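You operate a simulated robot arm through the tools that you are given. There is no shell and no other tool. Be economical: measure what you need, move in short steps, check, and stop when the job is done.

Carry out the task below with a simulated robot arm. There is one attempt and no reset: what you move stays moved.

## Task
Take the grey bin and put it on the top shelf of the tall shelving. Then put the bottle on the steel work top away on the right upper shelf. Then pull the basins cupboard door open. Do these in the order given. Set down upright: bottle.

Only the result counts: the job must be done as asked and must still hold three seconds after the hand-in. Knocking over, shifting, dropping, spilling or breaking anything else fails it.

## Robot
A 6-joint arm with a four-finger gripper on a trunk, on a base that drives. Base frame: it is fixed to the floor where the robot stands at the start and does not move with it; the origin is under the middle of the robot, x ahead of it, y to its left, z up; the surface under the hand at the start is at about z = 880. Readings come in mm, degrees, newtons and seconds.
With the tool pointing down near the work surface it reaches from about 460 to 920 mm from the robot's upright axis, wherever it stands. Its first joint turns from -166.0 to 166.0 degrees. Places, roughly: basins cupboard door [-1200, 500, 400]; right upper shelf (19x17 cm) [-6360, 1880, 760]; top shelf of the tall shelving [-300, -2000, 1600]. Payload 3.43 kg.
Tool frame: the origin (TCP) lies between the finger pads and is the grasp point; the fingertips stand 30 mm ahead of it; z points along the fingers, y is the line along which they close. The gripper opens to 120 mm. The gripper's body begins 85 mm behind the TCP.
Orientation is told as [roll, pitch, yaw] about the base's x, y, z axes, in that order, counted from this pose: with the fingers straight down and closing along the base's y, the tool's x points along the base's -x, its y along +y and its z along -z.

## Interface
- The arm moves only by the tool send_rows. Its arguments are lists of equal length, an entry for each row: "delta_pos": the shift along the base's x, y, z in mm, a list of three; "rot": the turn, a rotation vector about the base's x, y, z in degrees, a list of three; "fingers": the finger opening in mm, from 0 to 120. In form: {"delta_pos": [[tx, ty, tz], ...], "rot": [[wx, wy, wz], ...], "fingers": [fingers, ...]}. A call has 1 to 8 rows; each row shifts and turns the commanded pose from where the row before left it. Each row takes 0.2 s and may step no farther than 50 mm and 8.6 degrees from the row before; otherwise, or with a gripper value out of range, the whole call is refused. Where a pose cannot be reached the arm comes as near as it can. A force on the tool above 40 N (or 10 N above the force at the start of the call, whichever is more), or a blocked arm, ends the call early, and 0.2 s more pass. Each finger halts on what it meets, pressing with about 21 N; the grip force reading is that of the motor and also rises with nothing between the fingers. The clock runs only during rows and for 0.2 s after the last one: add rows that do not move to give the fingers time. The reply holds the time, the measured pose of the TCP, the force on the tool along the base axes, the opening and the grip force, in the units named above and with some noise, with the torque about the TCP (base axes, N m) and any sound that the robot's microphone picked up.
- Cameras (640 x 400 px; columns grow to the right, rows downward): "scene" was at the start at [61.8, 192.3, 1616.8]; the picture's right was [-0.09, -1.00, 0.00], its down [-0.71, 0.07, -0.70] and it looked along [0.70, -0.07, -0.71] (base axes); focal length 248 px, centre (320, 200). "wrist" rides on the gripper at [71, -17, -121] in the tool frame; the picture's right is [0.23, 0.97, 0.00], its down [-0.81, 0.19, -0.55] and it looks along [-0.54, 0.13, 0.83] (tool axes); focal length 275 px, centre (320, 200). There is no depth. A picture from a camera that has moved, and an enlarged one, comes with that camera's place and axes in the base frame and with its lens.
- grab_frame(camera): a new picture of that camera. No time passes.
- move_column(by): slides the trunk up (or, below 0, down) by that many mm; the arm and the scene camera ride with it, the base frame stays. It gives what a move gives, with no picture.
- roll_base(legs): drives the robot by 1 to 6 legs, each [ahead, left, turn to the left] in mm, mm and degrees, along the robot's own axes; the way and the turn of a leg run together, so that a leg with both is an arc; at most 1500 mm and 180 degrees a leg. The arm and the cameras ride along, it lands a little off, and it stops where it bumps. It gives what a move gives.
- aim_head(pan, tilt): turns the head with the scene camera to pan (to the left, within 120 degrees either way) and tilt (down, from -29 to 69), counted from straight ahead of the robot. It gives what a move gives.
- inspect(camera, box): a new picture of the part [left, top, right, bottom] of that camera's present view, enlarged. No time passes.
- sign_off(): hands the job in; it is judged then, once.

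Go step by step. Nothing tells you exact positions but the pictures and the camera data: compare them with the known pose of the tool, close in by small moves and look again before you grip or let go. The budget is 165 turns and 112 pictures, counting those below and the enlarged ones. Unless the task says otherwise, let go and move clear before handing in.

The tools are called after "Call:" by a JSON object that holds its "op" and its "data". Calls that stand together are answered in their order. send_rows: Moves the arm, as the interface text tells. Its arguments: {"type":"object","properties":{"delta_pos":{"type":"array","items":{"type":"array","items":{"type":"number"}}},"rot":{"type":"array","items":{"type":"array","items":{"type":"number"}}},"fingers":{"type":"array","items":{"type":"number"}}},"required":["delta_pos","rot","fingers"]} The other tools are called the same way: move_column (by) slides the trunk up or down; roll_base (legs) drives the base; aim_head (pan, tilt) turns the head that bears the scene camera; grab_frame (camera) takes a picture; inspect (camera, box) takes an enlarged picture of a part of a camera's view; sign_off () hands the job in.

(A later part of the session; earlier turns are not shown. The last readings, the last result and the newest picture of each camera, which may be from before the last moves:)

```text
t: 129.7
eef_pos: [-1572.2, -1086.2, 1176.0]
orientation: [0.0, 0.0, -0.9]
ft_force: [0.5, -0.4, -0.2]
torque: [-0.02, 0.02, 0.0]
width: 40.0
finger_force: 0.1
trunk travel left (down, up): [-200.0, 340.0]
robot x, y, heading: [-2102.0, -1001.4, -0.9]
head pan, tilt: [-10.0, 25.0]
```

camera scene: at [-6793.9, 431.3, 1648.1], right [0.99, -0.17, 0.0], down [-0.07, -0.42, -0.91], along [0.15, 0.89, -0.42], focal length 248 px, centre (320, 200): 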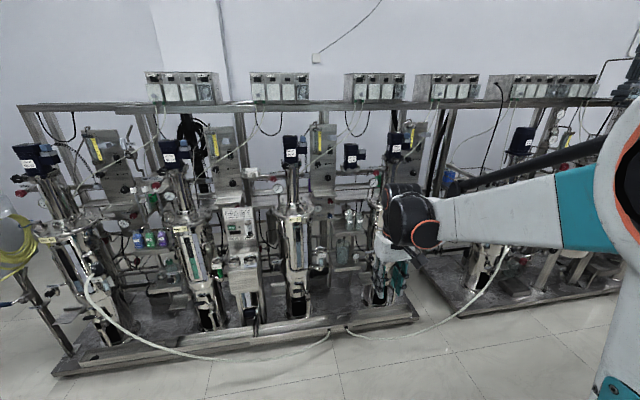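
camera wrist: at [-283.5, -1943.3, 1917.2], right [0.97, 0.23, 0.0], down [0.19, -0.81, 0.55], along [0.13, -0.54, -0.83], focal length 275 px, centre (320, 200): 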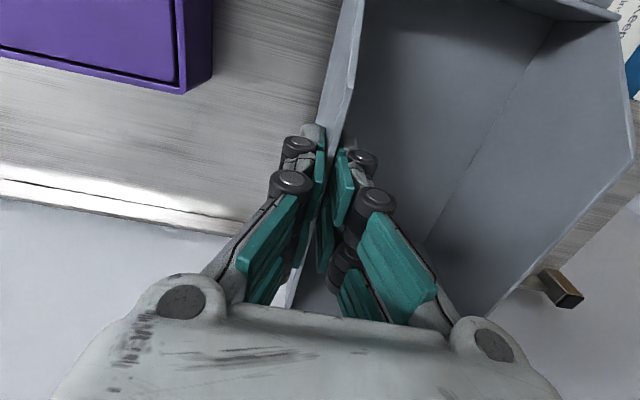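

Call:
{"op": "roll_base", "data": {"legs": [[0, 0, 0.9], [1400, 0, 0], [300, 60, 0], [0, 1220, 0]]}}

Call:
{"op": "aim_head", "data": {"pan": 0, "tilt": 30}}

Call:
{"op": "grab_frame", "data": {"camera": "scene"}}

```text
t: 144.5
eef_pos: [131.3, 216.5, 1175.1]
orientation: [0.0, -0.1, 0.5]
ft_force: [0.0, -0.6, 0.0]
torque: [0.0, -0.04, 0.0]
width: 40.0
finger_force: 0.1
trunk travel left (down, up): [-200.0, 340.0]
robot x, y, heading: [-400.8, 295.0, 0.1]
head pan, tilt: [-10.0, 25.0]
```

```text
t: 145.2
eef_pos: [132.2, 216.9, 1174.5]
orientation: [0.1, 0.0, 0.2]
ft_force: [0.4, 0.1, 0.1]
torque: [0.0, 0.0, 0.02]
width: 40.1
finger_force: 0.1
trunk travel left (down, up): [-200.0, 340.0]
robot x, y, heading: [-399.9, 296.2, 0.4]
head pan, tilt: [0.0, 30.0]
```

```text
72 pictures are left
camera scene: at [-330.4, 494.5, 1640.1], right [0.01, -1.0, 0.0], down [-0.5, 0.0, -0.87], along [0.87, 0.0, -0.5], focal length 248 px, centre (320, 200)
```

scene: 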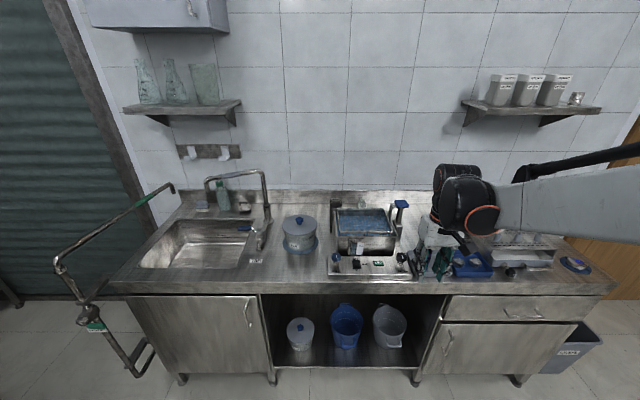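

Call:
{"op": "inspect", "data": {"camera": "scene", "box": [520, 300, 640, 375]}}

Call:
{"op": "roll_base", "data": {"legs": [[380, 0, -0.3]]}}

Call:
{"op": "aim_head", "data": {"pan": -10, "tilt": 35}}

Call:
{"op": "inspect", "data": {"camera": "scene", "box": [200, 130, 440, 280]}}

```text
5.33 times, centred on (580, 338) of scene
camera zoom: at [-330.4, 494.5, 1640.1], right [0.01, -1.0, 0.0], down [-0.5, 0.0, -0.87], along [0.87, 0.0, -0.5], focal length 1320 px, centre (-1067, -533)
```

zoom: 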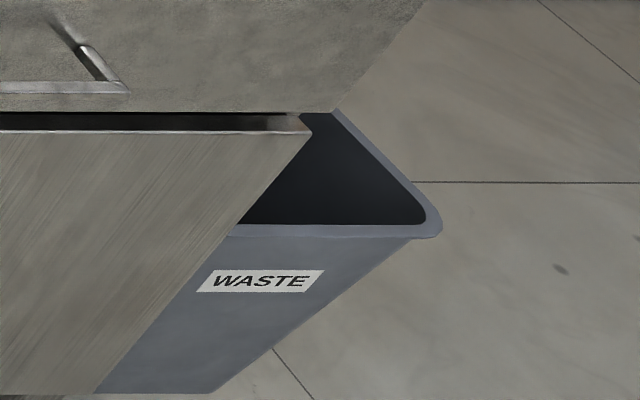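

```text
t: 147.7
eef_pos: [514.3, 213.6, 1174.3]
orientation: [0.0, -0.1, -0.1]
ft_force: [-0.5, -0.8, 0.4]
torque: [0.03, -0.02, 0.02]
width: 39.7
finger_force: 0.1
trunk travel left (down, up): [-200.0, 340.0]
robot x, y, heading: [-10.9, 296.6, -0.2]
head pan, tilt: [0.0, 30.0]
```

```text
t: 148.4
eef_pos: [514.7, 212.9, 1174.7]
orientation: [0.0, -0.1, 0.0]
ft_force: [0.1, -0.5, -0.3]
torque: [-0.04, 0.0, 0.01]
width: 39.8
finger_force: 0.1
trunk travel left (down, up): [-200.0, 340.0]
robot x, y, heading: [-15.7, 293.0, -0.0]
head pan, tilt: [-10.0, 35.0]
```

```text
2.67 times, centred on (320, 205) of scene
camera zoom: at [51.1, 479.4, 1632.3], right [-0.18, -0.98, 0.0], down [-0.56, 0.1, -0.82], along [0.81, -0.14, -0.57], focal length 660 px, centre (320, 187)
```

zoom: 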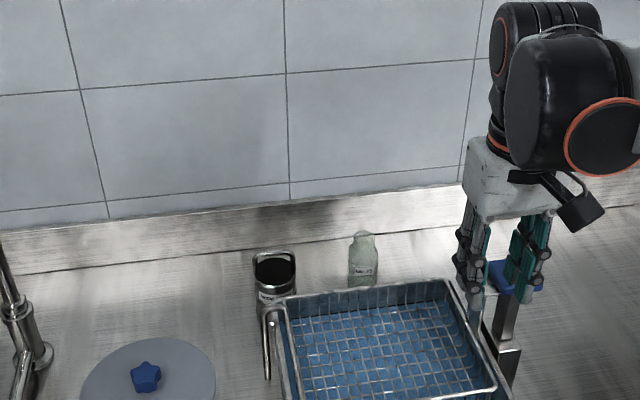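

Call:
{"op": "inspect", "data": {"camera": "scene", "box": [300, 205, 380, 255]}}

```text
8.00 times, centred on (340, 230) of scene
camera zoom: at [51.1, 479.4, 1632.3], right [-0.18, -0.98, 0.0], down [-0.56, 0.1, -0.82], along [0.81, -0.14, -0.57], focal length 1981 px, centre (160, -40)
```

zoom: 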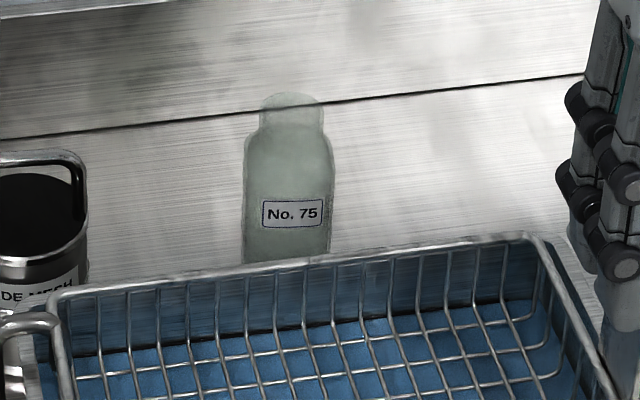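

It's the same type of bottle, "No. 75", ~47 mm wide. I move the hand toward it at height and look with the wrist camera.

Call:
{"op": "send_rows", "data": {"delta_pos": [[40, 15, 0], [40, 15, 0], [40, 15, 0], [40, 15, 0], [30, 3, 0], [0, 0, 0]], "rot": [[0, 0, 0], [0, 0, 0], [0, 0, 0], [0, 0, 0], [0, 0, 0], [0, 0, 0]], "fingers": [70, 70, 70, 70, 70, 70]}}

Call:
{"op": "grab_frame", "data": {"camera": "wrist"}}

```text
t: 149.8
eef_pos: [704.1, 277.0, 1173.4]
orientation: [-0.1, 0.1, -0.1]
ft_force: [0.7, -0.2, 0.8]
torque: [-0.01, -0.01, -0.02]
width: 70.0
finger_force: 0.1
trunk travel left (down, up): [-200.0, 340.0]
robot x, y, heading: [-15.7, 295.8, -0.2]
head pan, tilt: [-10.0, 35.0]
```

```text
68 pictures are left
camera wrist: at [633.4, 260.1, 1295.2], right [-0.23, 0.97, 0.0], down [0.81, 0.19, 0.55], along [0.54, 0.13, -0.83], focal length 275 px, centre (320, 200)
```

wrist: 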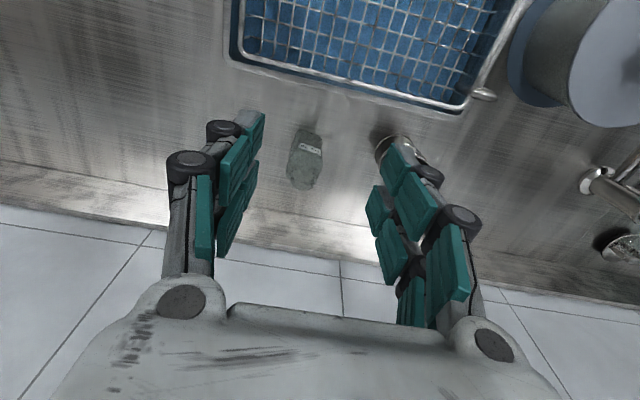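

Call:
{"op": "send_rows", "data": {"delta_pos": [[40, 0, 0], [40, 0, -20], [0, 0, -35], [0, 0, 0]], "rot": [[0, 0, 0], [0, 0, 0], [0, 0, 0], [0, 0, 0]], "fingers": [80, 80, 80, 80]}}

Call:
{"op": "grab_frame", "data": {"camera": "wrist"}}

Call:
{"op": "inspect", "data": {"camera": "scene", "box": [280, 175, 400, 250]}}

```text
t: 150.8
eef_pos: [785.2, 276.6, 1118.9]
orientation: [0.0, 0.0, -0.2]
ft_force: [-0.1, 0.0, 0.5]
torque: [0.02, 0.0, 0.0]
width: 80.0
finger_force: 0.0
trunk travel left (down, up): [-200.0, 340.0]
robot x, y, heading: [-12.6, 292.4, -0.3]
head pan, tilt: [-10.0, 35.0]
```

```text
67 pictures are left
camera wrist: at [714.0, 259.2, 1240.0], right [-0.23, 0.97, 0.0], down [0.81, 0.19, 0.55], along [0.54, 0.13, -0.83], focal length 275 px, centre (320, 200)
```

wrist: 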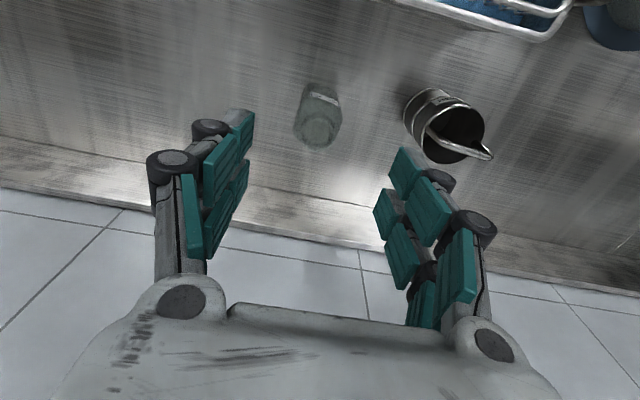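

```text
5.33 times, centred on (340, 212) of scene
camera zoom: at [51.1, 479.4, 1632.3], right [-0.18, -0.98, 0.0], down [-0.56, 0.1, -0.82], along [0.81, -0.14, -0.57], focal length 1320 px, centre (213, 133)
```

zoom: 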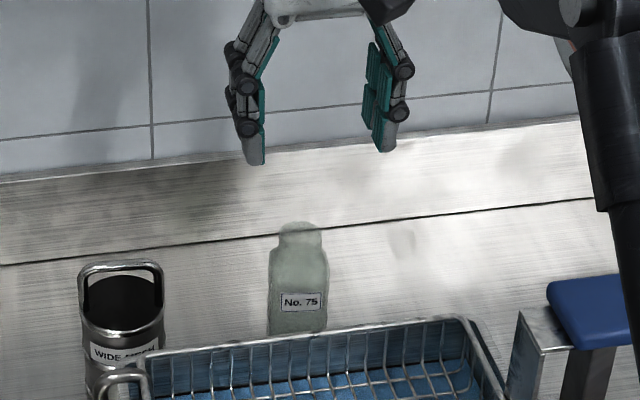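

Bottle centre about (800, 276), top z≈985–995. I align and lower to just above it, and verify.

Call:
{"op": "send_rows", "data": {"delta_pos": [[15, 0, -30], [0, 0, -35], [0, 0, -20], [0, 0, 0]], "rot": [[0, 0, 0], [0, 0, 0], [0, 0, 0], [0, 0, 0]], "fingers": [72, 72, 72, 72]}}

Call:
{"op": "grab_frame", "data": {"camera": "wrist"}}

Call:
{"op": "inspect", "data": {"camera": "scene", "box": [280, 175, 400, 250]}}

```text
t: 151.8
eef_pos: [800.0, 276.4, 1033.3]
orientation: [0.0, 0.0, -0.1]
ft_force: [0.0, -0.8, -0.1]
torque: [0.0, 0.0, -0.04]
width: 71.9
finger_force: 0.0
trunk travel left (down, up): [-200.0, 340.0]
robot x, y, heading: [-14.8, 295.6, -0.1]
head pan, tilt: [-10.0, 35.0]
```

```text
65 pictures are left
camera wrist: at [728.3, 259.2, 1154.6], right [-0.23, 0.97, 0.0], down [0.81, 0.19, 0.55], along [0.54, 0.13, -0.83], focal length 275 px, centre (320, 200)
```

wrist: 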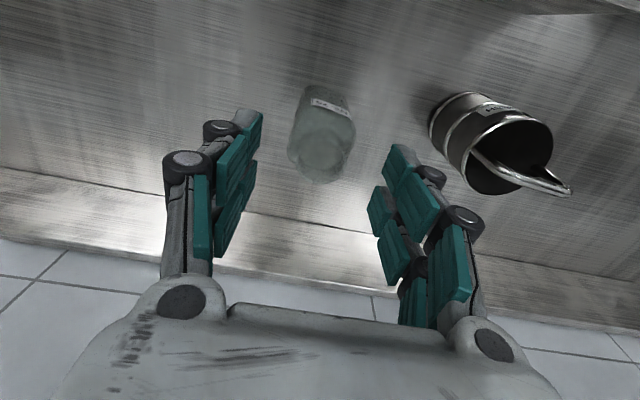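

```text
5.33 times, centred on (340, 212) of scene
camera zoom: at [51.6, 479.4, 1632.3], right [-0.18, -0.98, 0.0], down [-0.56, 0.1, -0.82], along [0.81, -0.14, -0.57], focal length 1320 px, centre (213, 133)
```

zoom: 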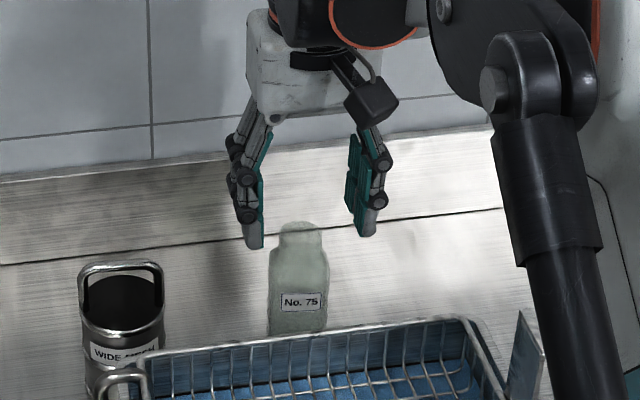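

Alignment agrees from both views (bottle ≈(799, 277), top ≈1010). I lower around it and close gently.

Call:
{"op": "send_rows", "data": {"delta_pos": [[0, 1, -25], [0, 0, -25], [0, 0, -16], [0, 0, 0]], "rot": [[0, 0, 0], [0, 0, 0], [0, 0, 0], [0, 0, 0]], "fingers": [72, 72, 72, 72]}}

Call:
{"op": "grab_frame", "data": {"camera": "wrist"}}

```text
t: 152.8
eef_pos: [799.9, 277.7, 968.6]
orientation: [0.0, -0.1, -0.1]
ft_force: [0.1, -0.3, -0.8]
torque: [0.04, 0.0, -0.02]
width: 72.1
finger_force: 0.1
trunk travel left (down, up): [-200.0, 340.0]
robot x, y, heading: [-19.6, 294.0, -0.2]
head pan, tilt: [-10.0, 35.0]
```

```text
63 pictures are left
camera wrist: at [728.5, 261.0, 1088.9], right [-0.23, 0.97, 0.0], down [0.81, 0.19, 0.55], along [0.54, 0.13, -0.83], focal length 275 px, centre (320, 200)
```

wrist: 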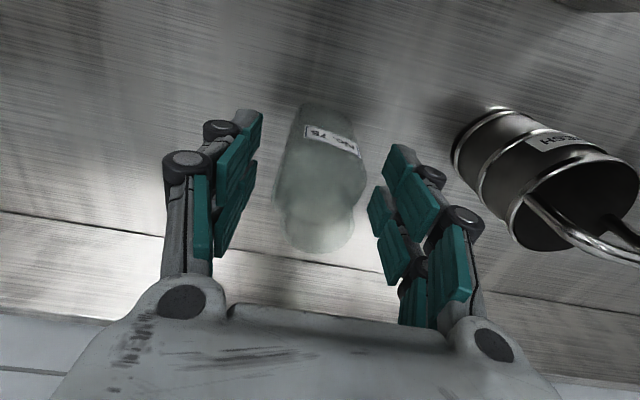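

Call:
{"op": "send_rows", "data": {"delta_pos": [[0, 0, 0], [0, 0, 0], [0, 0, 0]], "rot": [[0, 0, 0], [0, 0, 0], [0, 0, 0]], "fingers": [52, 44, 35]}}

Call:
{"op": "send_rows", "data": {"delta_pos": [[0, 0, 5], [0, 0, 10], [0, 0, 15], [0, 0, 0]], "rot": [[0, 0, 0], [0, 0, 0], [0, 0, 0], [0, 0, 0]], "fingers": [35, 35, 35, 35]}}

Call:
{"op": "grab_frame", "data": {"camera": "wrist"}}

```text
t: 153.6
eef_pos: [800.1, 276.5, 969.5]
orientation: [0.0, 0.0, -0.2]
ft_force: [-0.1, 0.5, 1.7]
torque: [0.04, -0.05, -0.01]
width: 46.0
finger_force: 21.1
trunk travel left (down, up): [-200.0, 340.0]
robot x, y, heading: [-20.8, 293.0, -0.1]
head pan, tilt: [-10.0, 35.0]
```

```text
t: 154.6
eef_pos: [798.4, 276.8, 998.8]
orientation: [0.0, 0.0, -0.1]
ft_force: [-0.3, 0.7, -0.2]
torque: [0.02, 0.01, -0.03]
width: 45.4
finger_force: 21.3
trunk travel left (down, up): [-200.0, 340.0]
robot x, y, heading: [-17.2, 296.2, -0.3]
head pan, tilt: [-10.0, 35.0]
```

```text
62 pictures are left
camera wrist: at [727.8, 260.8, 1119.4], right [-0.23, 0.97, 0.0], down [0.81, 0.19, 0.55], along [0.54, 0.13, -0.83], focal length 275 px, centre (320, 200)
```

wrist: 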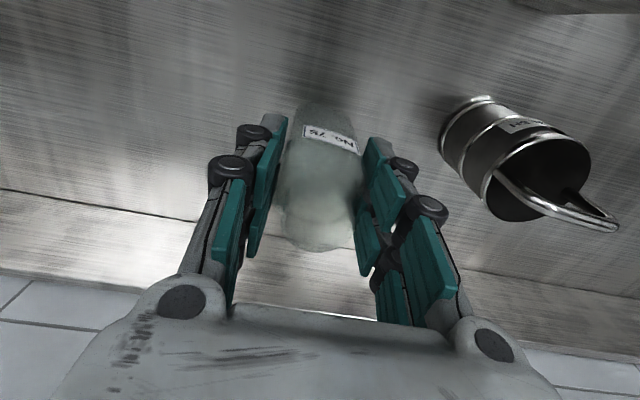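

The bottle is gripped. I lift it high, back off, and tuck the arm.

Call:
{"op": "send_rows", "data": {"delta_pos": [[0, 0, 40], [0, 0, 40], [0, 0, 40], [0, 0, 40], [0, 0, 40], [0, 0, 0]], "rot": [[0, 0, 0], [0, 0, 0], [0, 0, 0], [0, 0, 0], [0, 0, 0], [0, 0, 0]], "fingers": [35, 35, 35, 35, 35, 35]}}

Call:
{"op": "roll_base", "data": {"legs": [[-380, 0, 0]]}}

Call:
{"op": "send_rows", "data": {"delta_pos": [[-40, 0, 0], [-40, 0, 0], [-40, 0, 0], [-40, 0, 0], [-40, 0, 0], [-20, 0, 0]], "rot": [[0, 0, 0], [0, 0, 0], [0, 0, 0], [0, 0, 0], [0, 0, 0], [0, 0, 0]], "fingers": [35, 35, 35, 35, 35, 35]}}

Call:
{"op": "roll_base", "data": {"legs": [[0, -1230, 0.2]]}}

```text
t: 156.0
eef_pos: [799.2, 278.1, 1199.8]
orientation: [0.0, 0.0, -0.2]
ft_force: [-0.4, -0.9, -0.5]
torque: [0.0, -0.02, -0.02]
width: 44.8
finger_force: 20.8
trunk travel left (down, up): [-200.0, 340.0]
robot x, y, heading: [-18.2, 295.1, -0.2]
head pan, tilt: [-10.0, 35.0]
```

```text
t: 158.3
eef_pos: [424.2, 279.6, 1199.4]
orientation: [0.1, 0.1, -0.1]
ft_force: [-0.3, 0.5, 0.3]
torque: [-0.02, -0.04, -0.04]
width: 45.0
finger_force: 21.4
trunk travel left (down, up): [-200.0, 340.0]
robot x, y, heading: [-392.0, 297.3, -0.2]
head pan, tilt: [-10.0, 35.0]
```

```text
t: 159.8
eef_pos: [203.8, 280.2, 1199.8]
orientation: [0.0, 0.0, -0.1]
ft_force: [0.3, 0.6, -0.7]
torque: [0.0, -0.01, 0.01]
width: 44.8
finger_force: 21.0
trunk travel left (down, up): [-200.0, 340.0]
robot x, y, heading: [-387.9, 293.2, -0.3]
head pan, tilt: [-10.0, 35.0]
```

```text
t: 166.0
eef_pos: [207.1, -952.0, 1198.9]
orientation: [0.1, 0.0, 0.2]
ft_force: [-0.2, 0.4, -1.5]
torque: [0.02, -0.02, -0.02]
width: 44.5
finger_force: 21.1
trunk travel left (down, up): [-200.0, 340.0]
robot x, y, heading: [-386.6, -938.5, 0.3]
head pan, tilt: [-10.0, 35.0]
```

Call:
{"op": "roll_base", "data": {"legs": [[0, 0, -180], [1500, 0, 0], [1500, 0, 0]]}}

```text
t: 187.8
eef_pos: [-3991.4, -986.3, 1198.7]
orientation: [0.0, 0.0, -179.0]
ft_force: [0.3, 0.6, -0.3]
torque: [0.02, 0.0, -0.04]
width: 44.6
finger_force: 21.6
trunk travel left (down, up): [-200.0, 340.0]
robot x, y, heading: [-3392.9, -993.8, -179.3]
head pan, tilt: [-10.0, 35.0]
```

Call:
{"op": "roll_base", "data": {"legs": [[0, 0, -0.7], [1500, 0, 0], [1500, 0, 0], [200, 0, 0], [0, 0, -90], [1300, 0, 0]]}}

Call:
{"op": "aim_head", "data": {"pan": -10, "tilt": 30}}

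Call:
{"op": "grab_frame", "data": {"camera": "scene"}}

```text
t: 213.8
eef_pos: [-6560.9, 920.6, 1199.0]
orientation: [0.1, 0.0, 89.0]
ft_force: [-0.1, 0.1, 0.4]
torque: [0.0, 0.02, -0.03]
width: 44.6
finger_force: 21.3
trunk travel left (down, up): [-200.0, 340.0]
robot x, y, heading: [-6585.2, 321.2, 88.9]
head pan, tilt: [-10.0, 35.0]
```

```text
t: 214.4
eef_pos: [-6560.3, 920.8, 1200.3]
orientation: [0.0, 0.0, 89.0]
ft_force: [-0.5, -0.7, -0.1]
torque: [0.0, 0.01, 0.02]
width: 44.7
finger_force: 21.4
trunk travel left (down, up): [-200.0, 340.0]
robot x, y, heading: [-6587.9, 323.3, 88.8]
head pan, tilt: [-10.0, 30.0]
```

```text
61 pictures are left
camera scene: at [-6768.9, 396.3, 1640.0], right [0.98, -0.19, 0.0], down [-0.1, -0.49, -0.87], along [0.17, 0.85, -0.5], focal length 248 px, centre (320, 200)
```

scene: 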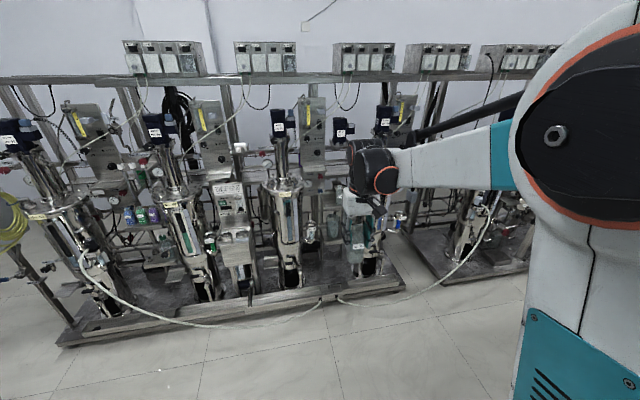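

I approach to about 1 m before the shelf and look carefully at the space above it.

Call:
{"op": "roll_base", "data": {"legs": [[0, 0, 1.1], [480, -150, 0]]}}

Call:
{"op": "aim_head", "data": {"pan": -15, "tilt": 35}}

Call:
{"op": "grab_frame", "data": {"camera": "scene"}}

Call:
{"op": "grab_frame", "data": {"camera": "wrist"}}

```text
t: 215.9
eef_pos: [-6549.3, 951.0, 1200.1]
orientation: [-0.1, -0.1, 87.9]
ft_force: [-1.0, -0.8, -0.1]
torque: [0.0, -0.01, -0.04]
width: 44.3
finger_force: 21.1
trunk travel left (down, up): [-200.0, 340.0]
robot x, y, heading: [-6588.8, 358.6, 88.1]
head pan, tilt: [-10.0, 30.0]
stopped in leg 2: the robot was blocked; the commanded pose is now the measured one
```

```text
t: 216.6
eef_pos: [-6548.5, 952.0, 1200.2]
orientation: [0.0, 0.1, 88.0]
ft_force: [-0.7, 0.0, -0.5]
torque: [-0.01, 0.01, 0.02]
width: 44.6
finger_force: 21.2
trunk travel left (down, up): [-200.0, 340.0]
robot x, y, heading: [-6588.1, 357.9, 87.8]
head pan, tilt: [-15.0, 35.0]
```

```text
60 pictures are left
camera scene: at [-6760.3, 426.9, 1632.3], right [0.96, -0.29, 0.0], down [-0.17, -0.55, -0.82], along [0.24, 0.78, -0.57], focal length 248 px, centre (320, 200)
```

scene: 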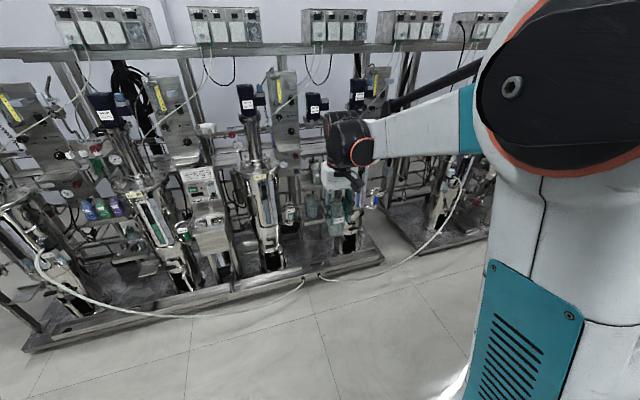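

```text
59 pictures are left
camera wrist: at [-6534.5, 879.3, 1320.2], right [-0.98, -0.19, 0.0], down [-0.16, 0.82, 0.55], along [-0.11, 0.54, -0.83], focal length 275 px, centre (320, 200)
```

wrist: 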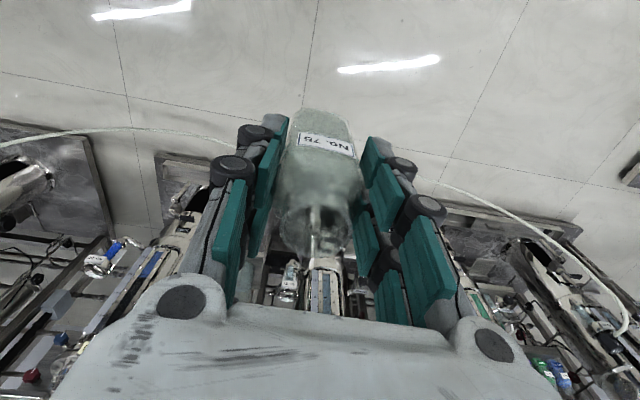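

The base bumped something to the right—likely the island. I look to the right.

Call:
{"op": "aim_head", "data": {"pan": -75, "tilt": 45}}

Call:
{"op": "grab_frame", "data": {"camera": "scene"}}

```text
t: 217.8
eef_pos: [-6548.8, 952.0, 1199.0]
orientation: [-0.1, 0.1, 87.9]
ft_force: [0.2, 0.7, -0.2]
torque: [0.03, 0.0, 0.01]
width: 44.7
finger_force: 21.4
trunk travel left (down, up): [-200.0, 340.0]
robot x, y, heading: [-6587.2, 355.1, 87.9]
head pan, tilt: [-75.0, 45.0]
```

```text
58 pictures are left
camera scene: at [-6706.8, 361.1, 1617.5], right [0.22, -0.97, 0.0], down [-0.69, -0.16, -0.71], along [0.69, 0.16, -0.71], focal length 248 px, centre (320, 200)
```

scene: 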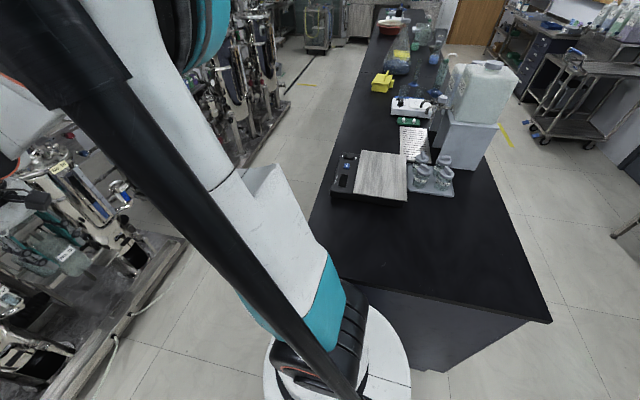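

The base is against the island's end. I step left, tuck the arm, drive past the corner, then shift right.

Call:
{"op": "send_rows", "data": {"delta_pos": [[0, -35, 0], [0, -35, 0], [0, -30, 0], [0, 0, 0]], "rot": [[0, 0, 0], [0, 0, 0], [0, 0, 0], [0, 0, 0]], "fingers": [35, 35, 35, 35]}}

Call:
{"op": "roll_base", "data": {"legs": [[-20, 70, 0], [0, 0, 2.1], [540, 0, 0]]}}

Call:
{"op": "aim_head", "data": {"pan": -25, "tilt": 35}}

Call:
{"op": "grab_frame", "data": {"camera": "scene"}}

```text
t: 218.8
eef_pos: [-6548.3, 852.0, 1199.3]
orientation: [-0.1, 0.0, 87.9]
ft_force: [-0.6, -0.4, -0.5]
torque: [-0.01, -0.01, -0.01]
width: 44.6
finger_force: 20.8
trunk travel left (down, up): [-200.0, 340.0]
robot x, y, heading: [-6586.9, 354.0, 88.0]
head pan, tilt: [-75.0, 45.0]
```

```text
t: 223.0
eef_pos: [-6635.1, 1376.2, 1199.3]
orientation: [-0.2, 0.0, 89.8]
ft_force: [-0.1, -0.4, -1.0]
torque: [-0.04, -0.03, 0.01]
width: 44.7
finger_force: 21.0
trunk travel left (down, up): [-200.0, 340.0]
robot x, y, heading: [-6655.2, 877.1, 89.9]
head pan, tilt: [-75.0, 45.0]
```

```text
t: 224.2
eef_pos: [-6634.2, 1375.6, 1198.0]
orientation: [0.0, 0.0, 89.8]
ft_force: [0.3, 0.1, -0.1]
torque: [0.0, 0.03, 0.0]
width: 44.6
finger_force: 20.9
trunk travel left (down, up): [-200.0, 340.0]
robot x, y, heading: [-6657.7, 877.2, 89.8]
head pan, tilt: [-25.0, 35.0]
```

```text
57 pictures are left
camera scene: at [-6815.5, 937.7, 1632.4], right [0.9, -0.45, 0.0], down [-0.26, -0.51, -0.82], along [0.37, 0.73, -0.57], focal length 248 px, centre (320, 200)
```

scene: 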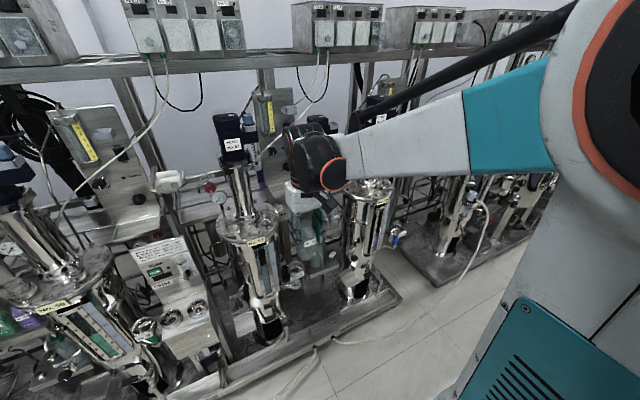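

Call:
{"op": "roll_base", "data": {"legs": [[40, -250, 0]]}}

Call:
{"op": "aim_head", "data": {"pan": -15, "tilt": 38}}

Call:
{"op": "inspect", "data": {"camera": "scene", "box": [200, 80, 440, 230]}}

```text
t: 226.0
eef_pos: [-6383.1, 1414.0, 1198.4]
orientation: [-0.1, 0.0, 89.7]
ft_force: [-0.1, 0.1, 0.5]
torque: [-0.03, 0.02, 0.02]
width: 44.6
finger_force: 21.0
trunk travel left (down, up): [-200.0, 340.0]
robot x, y, heading: [-6405.5, 915.1, 89.6]
head pan, tilt: [-25.0, 35.0]
```

```text
t: 226.7
eef_pos: [-6382.5, 1415.7, 1199.0]
orientation: [-0.2, 0.0, 89.7]
ft_force: [0.3, -0.2, 0.2]
torque: [-0.02, 0.0, -0.01]
width: 44.6
finger_force: 20.7
trunk travel left (down, up): [-200.0, 340.0]
robot x, y, heading: [-6405.4, 912.9, 90.0]
head pan, tilt: [-15.0, 38.0]
```

```text
2.67 times, centred on (320, 155) of scene
camera zoom: at [-6566.1, 977.1, 1632.4], right [0.9, -0.43, 0.0], down [-0.25, -0.52, -0.82], along [0.36, 0.74, -0.57], focal length 660 px, centre (320, 320)
```

zoom: 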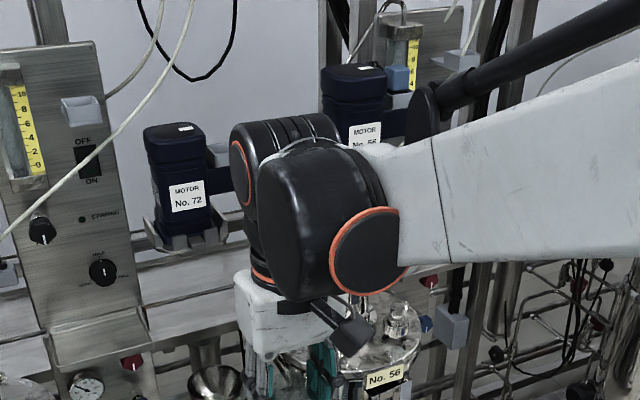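

Call:
{"op": "aim_head", "data": {"pan": -3, "tilt": 40}}

Call:
{"op": "grab_frame", "data": {"camera": "scene"}}

Call:
{"op": "grab_frame", "data": {"camera": "wrist"}}

```text
t: 227.4
eef_pos: [-6383.2, 1414.8, 1199.5]
orientation: [-0.1, 0.0, 89.7]
ft_force: [-0.5, 0.0, -1.2]
torque: [0.01, 0.03, 0.0]
width: 44.5
finger_force: 21.3
trunk travel left (down, up): [-200.0, 340.0]
robot x, y, heading: [-6406.2, 917.3, 89.8]
head pan, tilt: [-3.0, 40.0]
```

```text
55 pictures are left
camera scene: at [-6565.6, 976.9, 1632.5], right [0.9, -0.44, 0.0], down [-0.25, -0.51, -0.82], along [0.36, 0.74, -0.57], focal length 248 px, centre (320, 200)
```

scene: 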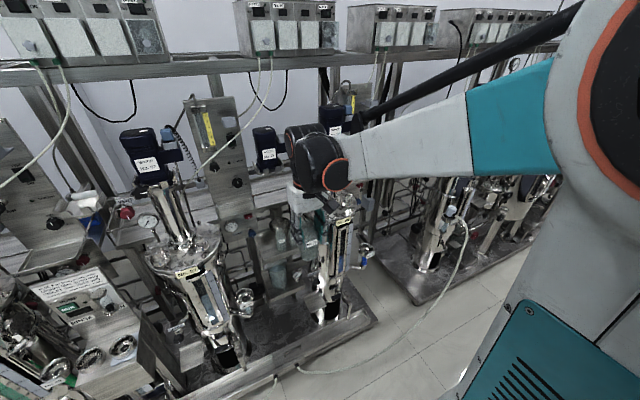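

```text
54 pictures are left
camera wrist: at [-6367.3, 1342.9, 1320.5], right [-0.97, -0.23, 0.0], down [-0.19, 0.81, 0.55], along [-0.12, 0.54, -0.83], focal length 275 px, centre (320, 200)
```

wrist: 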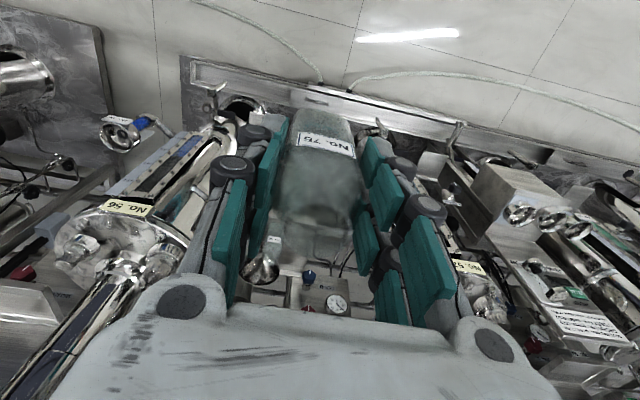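

The head reports a new angle but the picture hasn't turned; I try commanding it again.

Call:
{"op": "aim_head", "data": {"pan": -12, "tilt": 30}}

Call:
{"op": "grab_frame", "data": {"camera": "scene"}}

```text
t: 228.2
eef_pos: [-6384.0, 1413.9, 1199.8]
orientation: [-0.1, 0.0, 89.7]
ft_force: [-0.1, 1.0, 0.3]
torque: [0.04, 0.02, 0.0]
width: 44.4
finger_force: 20.8
trunk travel left (down, up): [-200.0, 340.0]
robot x, y, heading: [-6404.5, 920.9, 89.8]
head pan, tilt: [-12.0, 30.0]
```

```text
53 pictures are left
camera scene: at [-6567.5, 980.2, 1639.8], right [0.91, -0.41, 0.0], down [-0.2, -0.46, -0.86], along [0.35, 0.79, -0.5], focal length 248 px, centre (320, 200)
```

scene: 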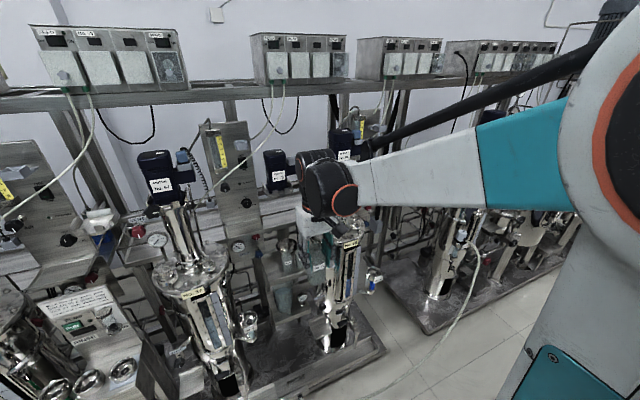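

Call:
{"op": "inspect", "data": {"camera": "scene", "box": [210, 120, 370, 220]}}

Call:
{"op": "inspect", "data": {"camera": "scene", "box": [230, 220, 350, 295]}}

```text
4.00 times, centred on (290, 170) of scene
camera zoom: at [-6567.5, 980.2, 1639.8], right [0.91, -0.41, 0.0], down [-0.2, -0.46, -0.86], along [0.35, 0.79, -0.5], focal length 990 px, centre (440, 320)
```

zoom: 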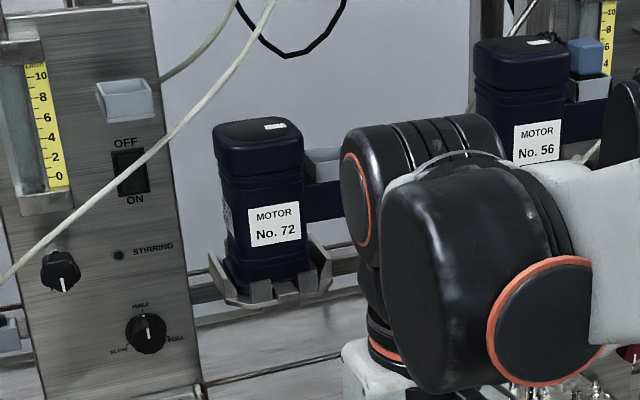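

```text
5.33 times, centred on (290, 258) of scene
camera zoom: at [-6567.5, 980.2, 1639.8], right [0.91, -0.41, 0.0], down [-0.2, -0.46, -0.86], along [0.35, 0.79, -0.5], focal length 1320 px, centre (480, -107)
```

zoom: 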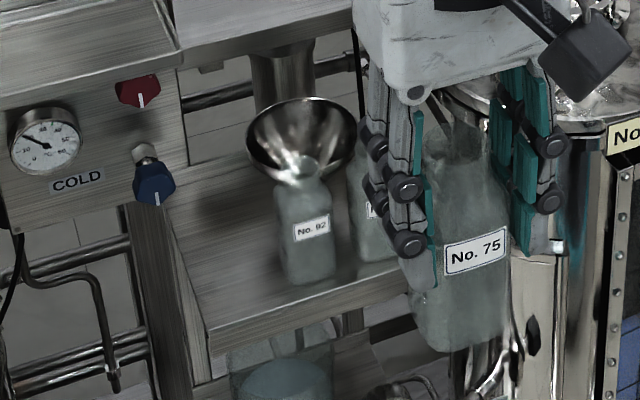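

The motor bracket above the shelf blocks a straight-down placement, so I need the bottle held by a forward-tilted hand. I'll set it down briefly on the clear end of the island and regrasp it with a tilted tool. First I turn to face the island.

Call:
{"op": "roll_base", "data": {"legs": [[0, 0, 90], [0, 0, 90], [0, 240, 0]]}}

Call:
{"op": "aim_head", "data": {"pan": 0, "tilt": 40}}

Call:
{"op": "grab_frame", "data": {"camera": "scene"}}

```text
t: 237.6
eef_pos: [-6187.3, 417.2, 1199.2]
orientation: [-0.1, 0.0, -90.7]
ft_force: [0.1, 0.3, 0.3]
torque: [0.02, 0.0, 0.0]
width: 43.9
finger_force: 21.1
trunk travel left (down, up): [-200.0, 340.0]
robot x, y, heading: [-6160.0, 914.8, -90.9]
head pan, tilt: [-12.0, 30.0]
```

```text
t: 238.3
eef_pos: [-6187.5, 415.9, 1200.5]
orientation: [-0.2, 0.0, -90.6]
ft_force: [0.4, 0.9, -0.7]
torque: [0.01, -0.01, 0.02]
width: 44.5
finger_force: 21.0
trunk travel left (down, up): [-200.0, 340.0]
robot x, y, heading: [-6161.9, 913.6, -90.8]
head pan, tilt: [0.0, 40.0]
```

```text
50 pictures are left
camera scene: at [-5997.8, 847.9, 1642.0], right [-0.92, 0.39, 0.0], down [0.19, 0.44, -0.88], along [-0.35, -0.81, -0.48], focal length 248 px, centre (320, 200)
```

scene: 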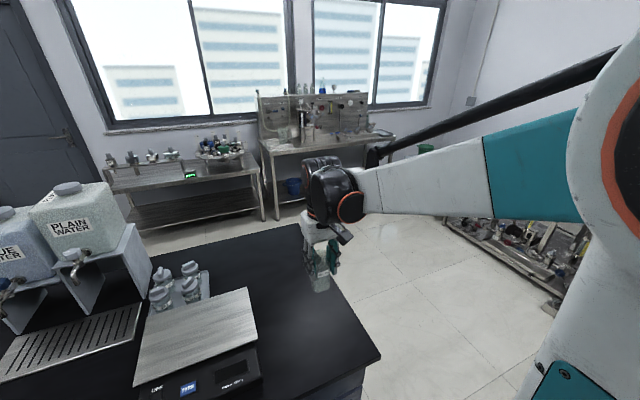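

Call:
{"op": "send_rows", "data": {"delta_pos": [[0, -40, -30], [0, -40, -30], [0, 0, -40], [0, 0, -40], [0, 0, -20], [0, 0, 0]], "rot": [[0, 0, 0], [0, 0, 0], [0, 0, 0], [0, 0, 0], [0, 0, 0], [0, 0, 0]], "fingers": [35, 35, 35, 35, 35, 35]}}

Call:
{"op": "inspect", "data": {"camera": "scene", "box": [160, 180, 480, 380]}}

Call:
{"op": "grab_frame", "data": {"camera": "wrist"}}

```text
t: 239.7
eef_pos: [-6188.9, 336.8, 1039.5]
orientation: [-0.1, 0.0, -90.8]
ft_force: [0.2, 0.3, -0.3]
torque: [-0.02, 0.0, -0.02]
width: 44.5
finger_force: 20.9
trunk travel left (down, up): [-200.0, 340.0]
robot x, y, heading: [-6162.0, 915.7, -90.8]
head pan, tilt: [0.0, 40.0]
```

```text
2.00 times, centred on (320, 280) of scene
camera zoom: at [-5962.9, 846.4, 1624.8], right [-1.0, 0.01, 0.0], down [0.01, 0.64, -0.77], along [-0.01, -0.77, -0.64], focal length 495 px, centre (320, 40)
```

zoom: 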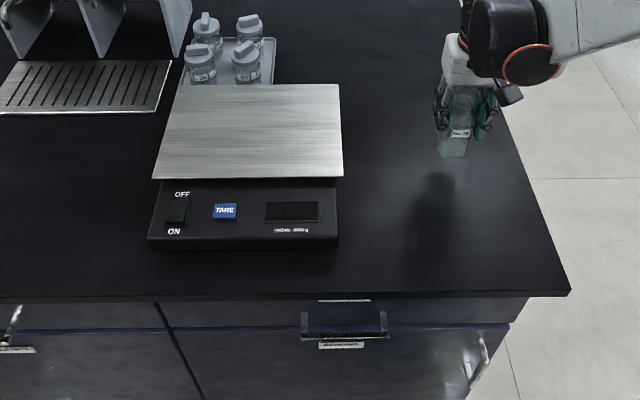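

```text
48 pictures are left
camera wrist: at [-6204.6, 408.2, 1159.8], right [0.98, 0.22, 0.0], down [0.18, -0.81, 0.55], along [0.12, -0.54, -0.83], focal length 275 px, centre (320, 200)
```

wrist: 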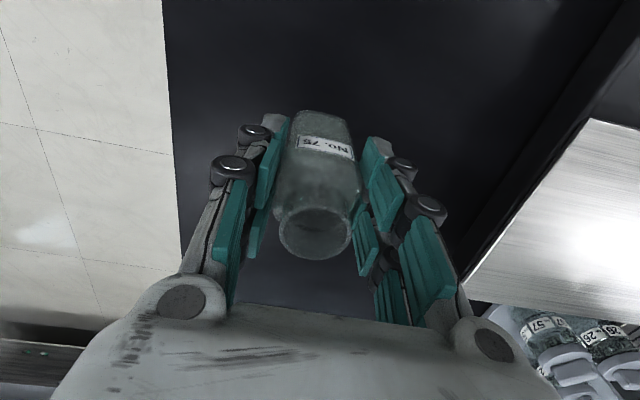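

Call:
{"op": "send_rows", "data": {"delta_pos": [[0, 0, -20], [0, 0, -20], [0, 0, 0]], "rot": [[0, 0, 0], [0, 0, 0], [0, 0, 0]], "fingers": [35, 35, 35]}}

Call:
{"op": "grab_frame", "data": {"camera": "wrist"}}

Call:
{"op": "inspect", "data": {"camera": "scene", "box": [340, 180, 460, 255]}}

```text
t: 240.5
eef_pos: [-6189.1, 336.3, 998.8]
orientation: [-0.2, 0.0, -90.7]
ft_force: [0.6, -0.4, -0.8]
torque: [0.02, 0.0, 0.03]
width: 44.6
finger_force: 20.8
trunk travel left (down, up): [-200.0, 340.0]
robot x, y, heading: [-6163.1, 913.8, -90.9]
head pan, tilt: [0.0, 40.0]
```

```text
47 pictures are left
camera wrist: at [-6204.7, 407.8, 1119.8], right [0.98, 0.22, 0.0], down [0.18, -0.81, 0.55], along [0.12, -0.54, -0.83], focal length 275 px, centre (320, 200)
```

wrist: 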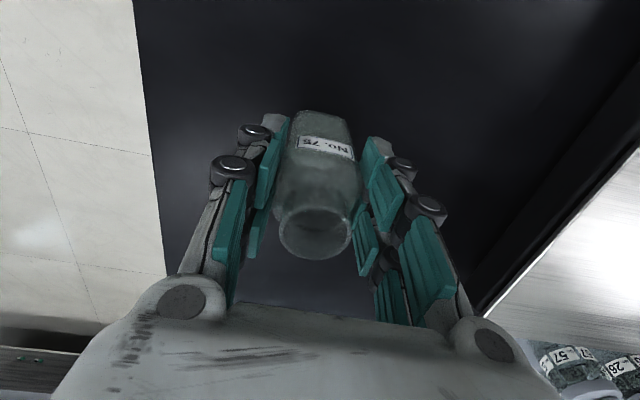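

```text
5.33 times, centred on (400, 218) of scene
camera zoom: at [-5962.9, 846.1, 1624.7], right [-1.0, 0.01, 0.0], down [0.01, 0.64, -0.77], along [-0.01, -0.77, -0.64], focal length 1320 px, centre (-107, 107)
```

zoom: 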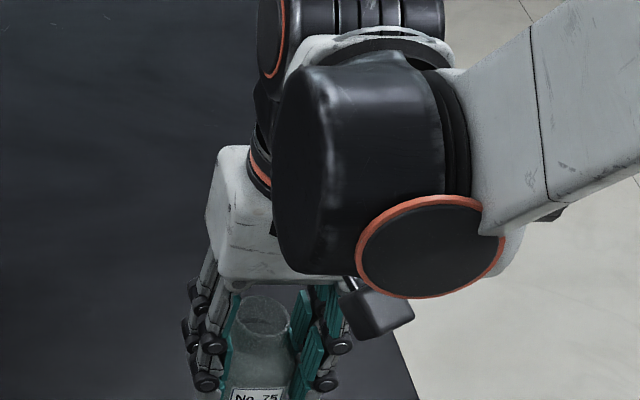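

The table surface may be just beneath (≈850–900), so I descend in tiny steps, watching force.

Call:
{"op": "send_rows", "data": {"delta_pos": [[0, 0, -3], [0, 0, -3], [0, 0, -3], [0, 0, -3], [0, 0, 0]], "rot": [[0, 0, 0], [0, 0, 0], [0, 0, 0], [0, 0, 0], [0, 0, 0]], "fingers": [35, 35, 35, 35, 35]}}

Call:
{"op": "inspect", "data": {"camera": "scene", "box": [340, 220, 460, 295]}}

```text
t: 241.7
eef_pos: [-6187.7, 336.3, 987.9]
orientation: [-0.1, 0.0, -90.7]
ft_force: [-0.9, -2.9, 14.2]
torque: [-0.28, 0.05, -0.03]
width: 44.3
finger_force: 20.7
trunk travel left (down, up): [-200.0, 340.0]
robot x, y, heading: [-6162.6, 915.2, -90.7]
head pan, tilt: [0.0, 40.0]
```

```text
5.33 times, centred on (400, 258) of scene
camera zoom: at [-5963.0, 847.1, 1624.9], right [-1.0, 0.01, 0.0], down [0.01, 0.64, -0.77], along [-0.01, -0.77, -0.64], focal length 1320 px, centre (-107, -107)
```

zoom: 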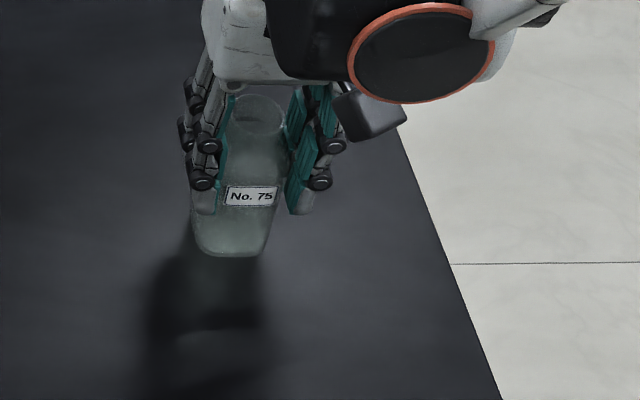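

Contact at table z≈900. I relieve pressure, open, and withdraw upward.

Call:
{"op": "send_rows", "data": {"delta_pos": [[0, 0, 1.5], [0, 0, 0], [0, 0, 0], [0, 0, 0]], "rot": [[0, 0, 0], [0, 0, 0], [0, 0, 0], [0, 0, 0]], "fingers": [40, 55, 72, 72]}}

Call:
{"op": "send_rows", "data": {"delta_pos": [[0, 0, 25], [0, 0, 35], [0, 0, 40], [0, 0, 40], [0, 40, 0], [0, 40, 0], [0, 0, 0]], "rot": [[0, 0, 0], [0, 0, 0], [0, 0, 0], [0, 0, 0], [0, 0, 0], [0, 0, 0], [0, 0, 0]], "fingers": [72, 72, 72, 72, 72, 72, 72]}}

Call:
{"op": "inspect", "data": {"camera": "scene", "box": [300, 180, 460, 280]}}

```text
t: 242.7
eef_pos: [-6188.2, 336.3, 988.7]
orientation: [-0.1, -0.1, -90.7]
ft_force: [0.5, -0.6, -0.6]
torque: [0.01, -0.03, 0.01]
width: 71.7
finger_force: 0.1
trunk travel left (down, up): [-200.0, 340.0]
robot x, y, heading: [-6165.9, 916.3, -90.8]
head pan, tilt: [0.0, 40.0]
```

```text
t: 244.3
eef_pos: [-6187.8, 415.4, 1128.7]
orientation: [-0.1, 0.0, -90.8]
ft_force: [0.3, 0.8, -0.2]
torque: [0.02, 0.01, 0.0]
width: 71.8
finger_force: 0.1
trunk travel left (down, up): [-200.0, 340.0]
robot x, y, heading: [-6165.4, 910.8, -90.7]
head pan, tilt: [0.0, 40.0]
```

```text
4.00 times, centred on (380, 230) of scene
camera zoom: at [-5962.9, 846.2, 1624.7], right [-1.0, 0.01, 0.0], down [0.01, 0.64, -0.77], along [-0.01, -0.77, -0.64], focal length 990 px, centre (80, 80)
```

zoom: 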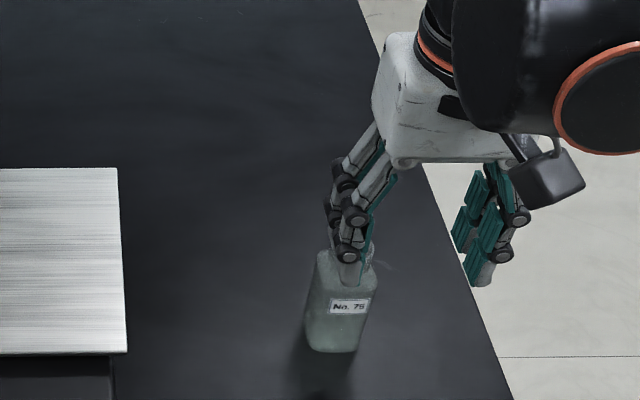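

The bottle stands on the island. I back the base a little and rotate the hand to point forward and ~35° down.

Call:
{"op": "roll_base", "data": {"legs": [[-150, 0, 0]]}}

Call:
{"op": "send_rows", "data": {"delta_pos": [[0, -10, 0], [0, -10, 0], [0, -10, 0], [0, -10, 0], [0, -10, 0], [0, -10, 0], [0, 0, 0]], "rot": [[-8, 0, 0], [-8, 0, 0], [-8, 0, 0], [-8, 0, 0], [-8, 0, 0], [-8, 0, 0], [-7, 0, 0]], "fingers": [72, 72, 72, 72, 72, 72, 72]}}

Call:
{"op": "grab_frame", "data": {"camera": "scene"}}

Call:
{"op": "grab_frame", "data": {"camera": "wrist"}}

```text
t: 245.7
eef_pos: [-6187.9, 568.0, 1130.0]
orientation: [-0.1, -0.1, -90.9]
ft_force: [-0.5, -0.3, -0.4]
torque: [-0.03, 0.0, 0.01]
width: 72.0
finger_force: 0.1
trunk travel left (down, up): [-200.0, 340.0]
robot x, y, heading: [-6159.4, 1064.1, -90.7]
head pan, tilt: [0.0, 40.0]
```

```text
t: 247.3
eef_pos: [-6188.1, 506.5, 1129.2]
orientation: [1.1, -55.1, -91.4]
ft_force: [-0.4, 0.8, -0.3]
torque: [-0.01, 0.0, 0.03]
width: 72.0
finger_force: 0.0
trunk travel left (down, up): [-200.0, 340.0]
robot x, y, heading: [-6160.9, 1063.0, -90.8]
head pan, tilt: [0.0, 40.0]
```

```text
43 pictures are left
camera scene: at [-5961.1, 996.5, 1624.7], right [-1.0, 0.01, 0.0], down [0.01, 0.64, -0.77], along [-0.01, -0.77, -0.64], focal length 248 px, centre (320, 200)
```

scene: 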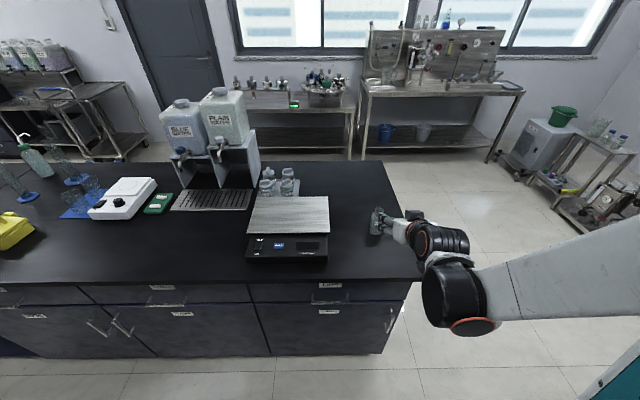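

```text
42 pictures are left
camera wrist: at [-6202.9, 645.9, 1139.4], right [0.98, 0.12, -0.18], down [0.18, -0.01, 0.98], along [0.12, -0.99, -0.03], focal length 275 px, centre (320, 200)
```

wrist: 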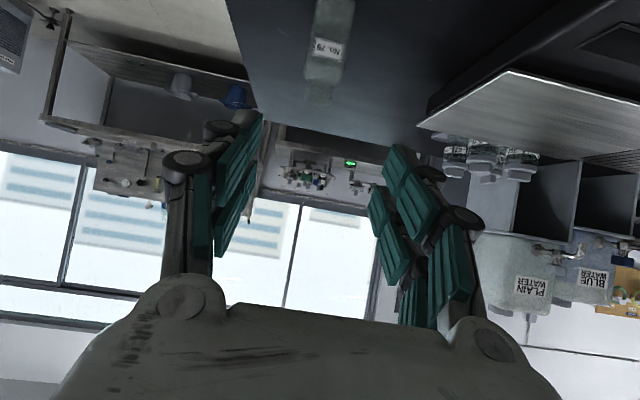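

The bottle appears centred (x≈−6187, y≈336). I lower to grasp height and advance partway, then look.

Call:
{"op": "send_rows", "data": {"delta_pos": [[0, 0, -40], [0, 0, -40], [0, 0, -40], [0, 0, -38], [0, -40, 0], [0, -40, 0], [0, 0, 0]], "rot": [[0, 0, 0], [0, 0, 0], [0, 0, 0], [0, 0, 0], [0, 0, 0], [0, 0, 0], [0, 0, 0]], "fingers": [72, 72, 72, 72, 72, 72, 72]}}

Call:
{"op": "grab_frame", "data": {"camera": "wrist"}}

Call:
{"op": "inspect", "data": {"camera": "scene", "box": [320, 180, 480, 280]}}

```text
t: 248.9
eef_pos: [-6191.4, 380.8, 1070.7]
orientation: [1.1, -55.0, -91.3]
ft_force: [-0.4, -0.3, 0.4]
torque: [-0.04, 0.0, -0.03]
width: 71.8
finger_force: 0.0
out of reach, approached as far as the arm can: row 2, 3, 4
trunk travel left (down, up): [-200.0, 340.0]
robot x, y, heading: [-6161.6, 1063.7, -90.8]
head pan, tilt: [0.0, 40.0]
```

```text
41 pictures are left
camera wrist: at [-6207.3, 520.5, 1081.4], right [0.98, 0.12, -0.18], down [0.18, -0.01, 0.98], along [0.12, -0.99, -0.04], focal length 275 px, centre (320, 200)
```

wrist: 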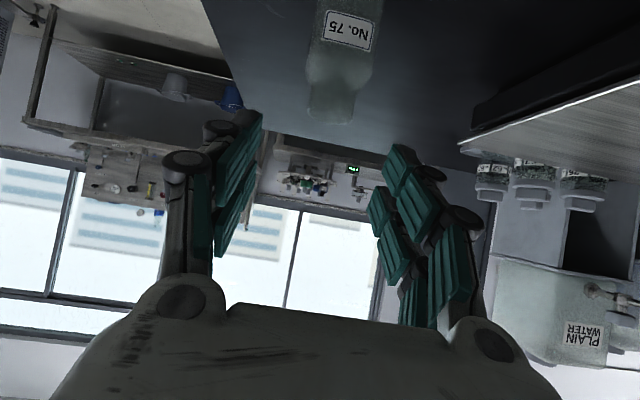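

```text
4.00 times, centred on (400, 230) of scene
camera zoom: at [-5961.1, 996.7, 1624.7], right [-1.0, 0.01, 0.0], down [0.01, 0.64, -0.77], along [-0.01, -0.77, -0.64], focal length 990 px, centre (0, 80)
```

zoom: 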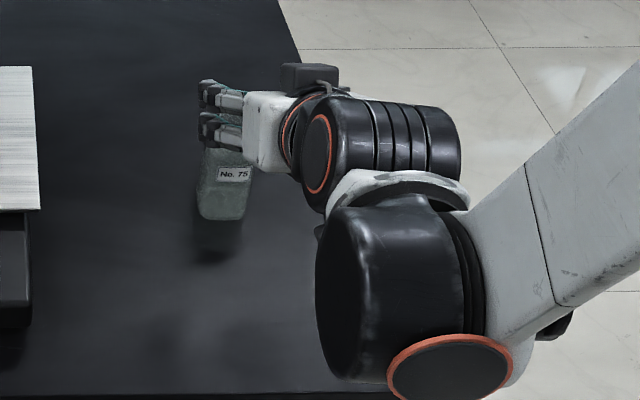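

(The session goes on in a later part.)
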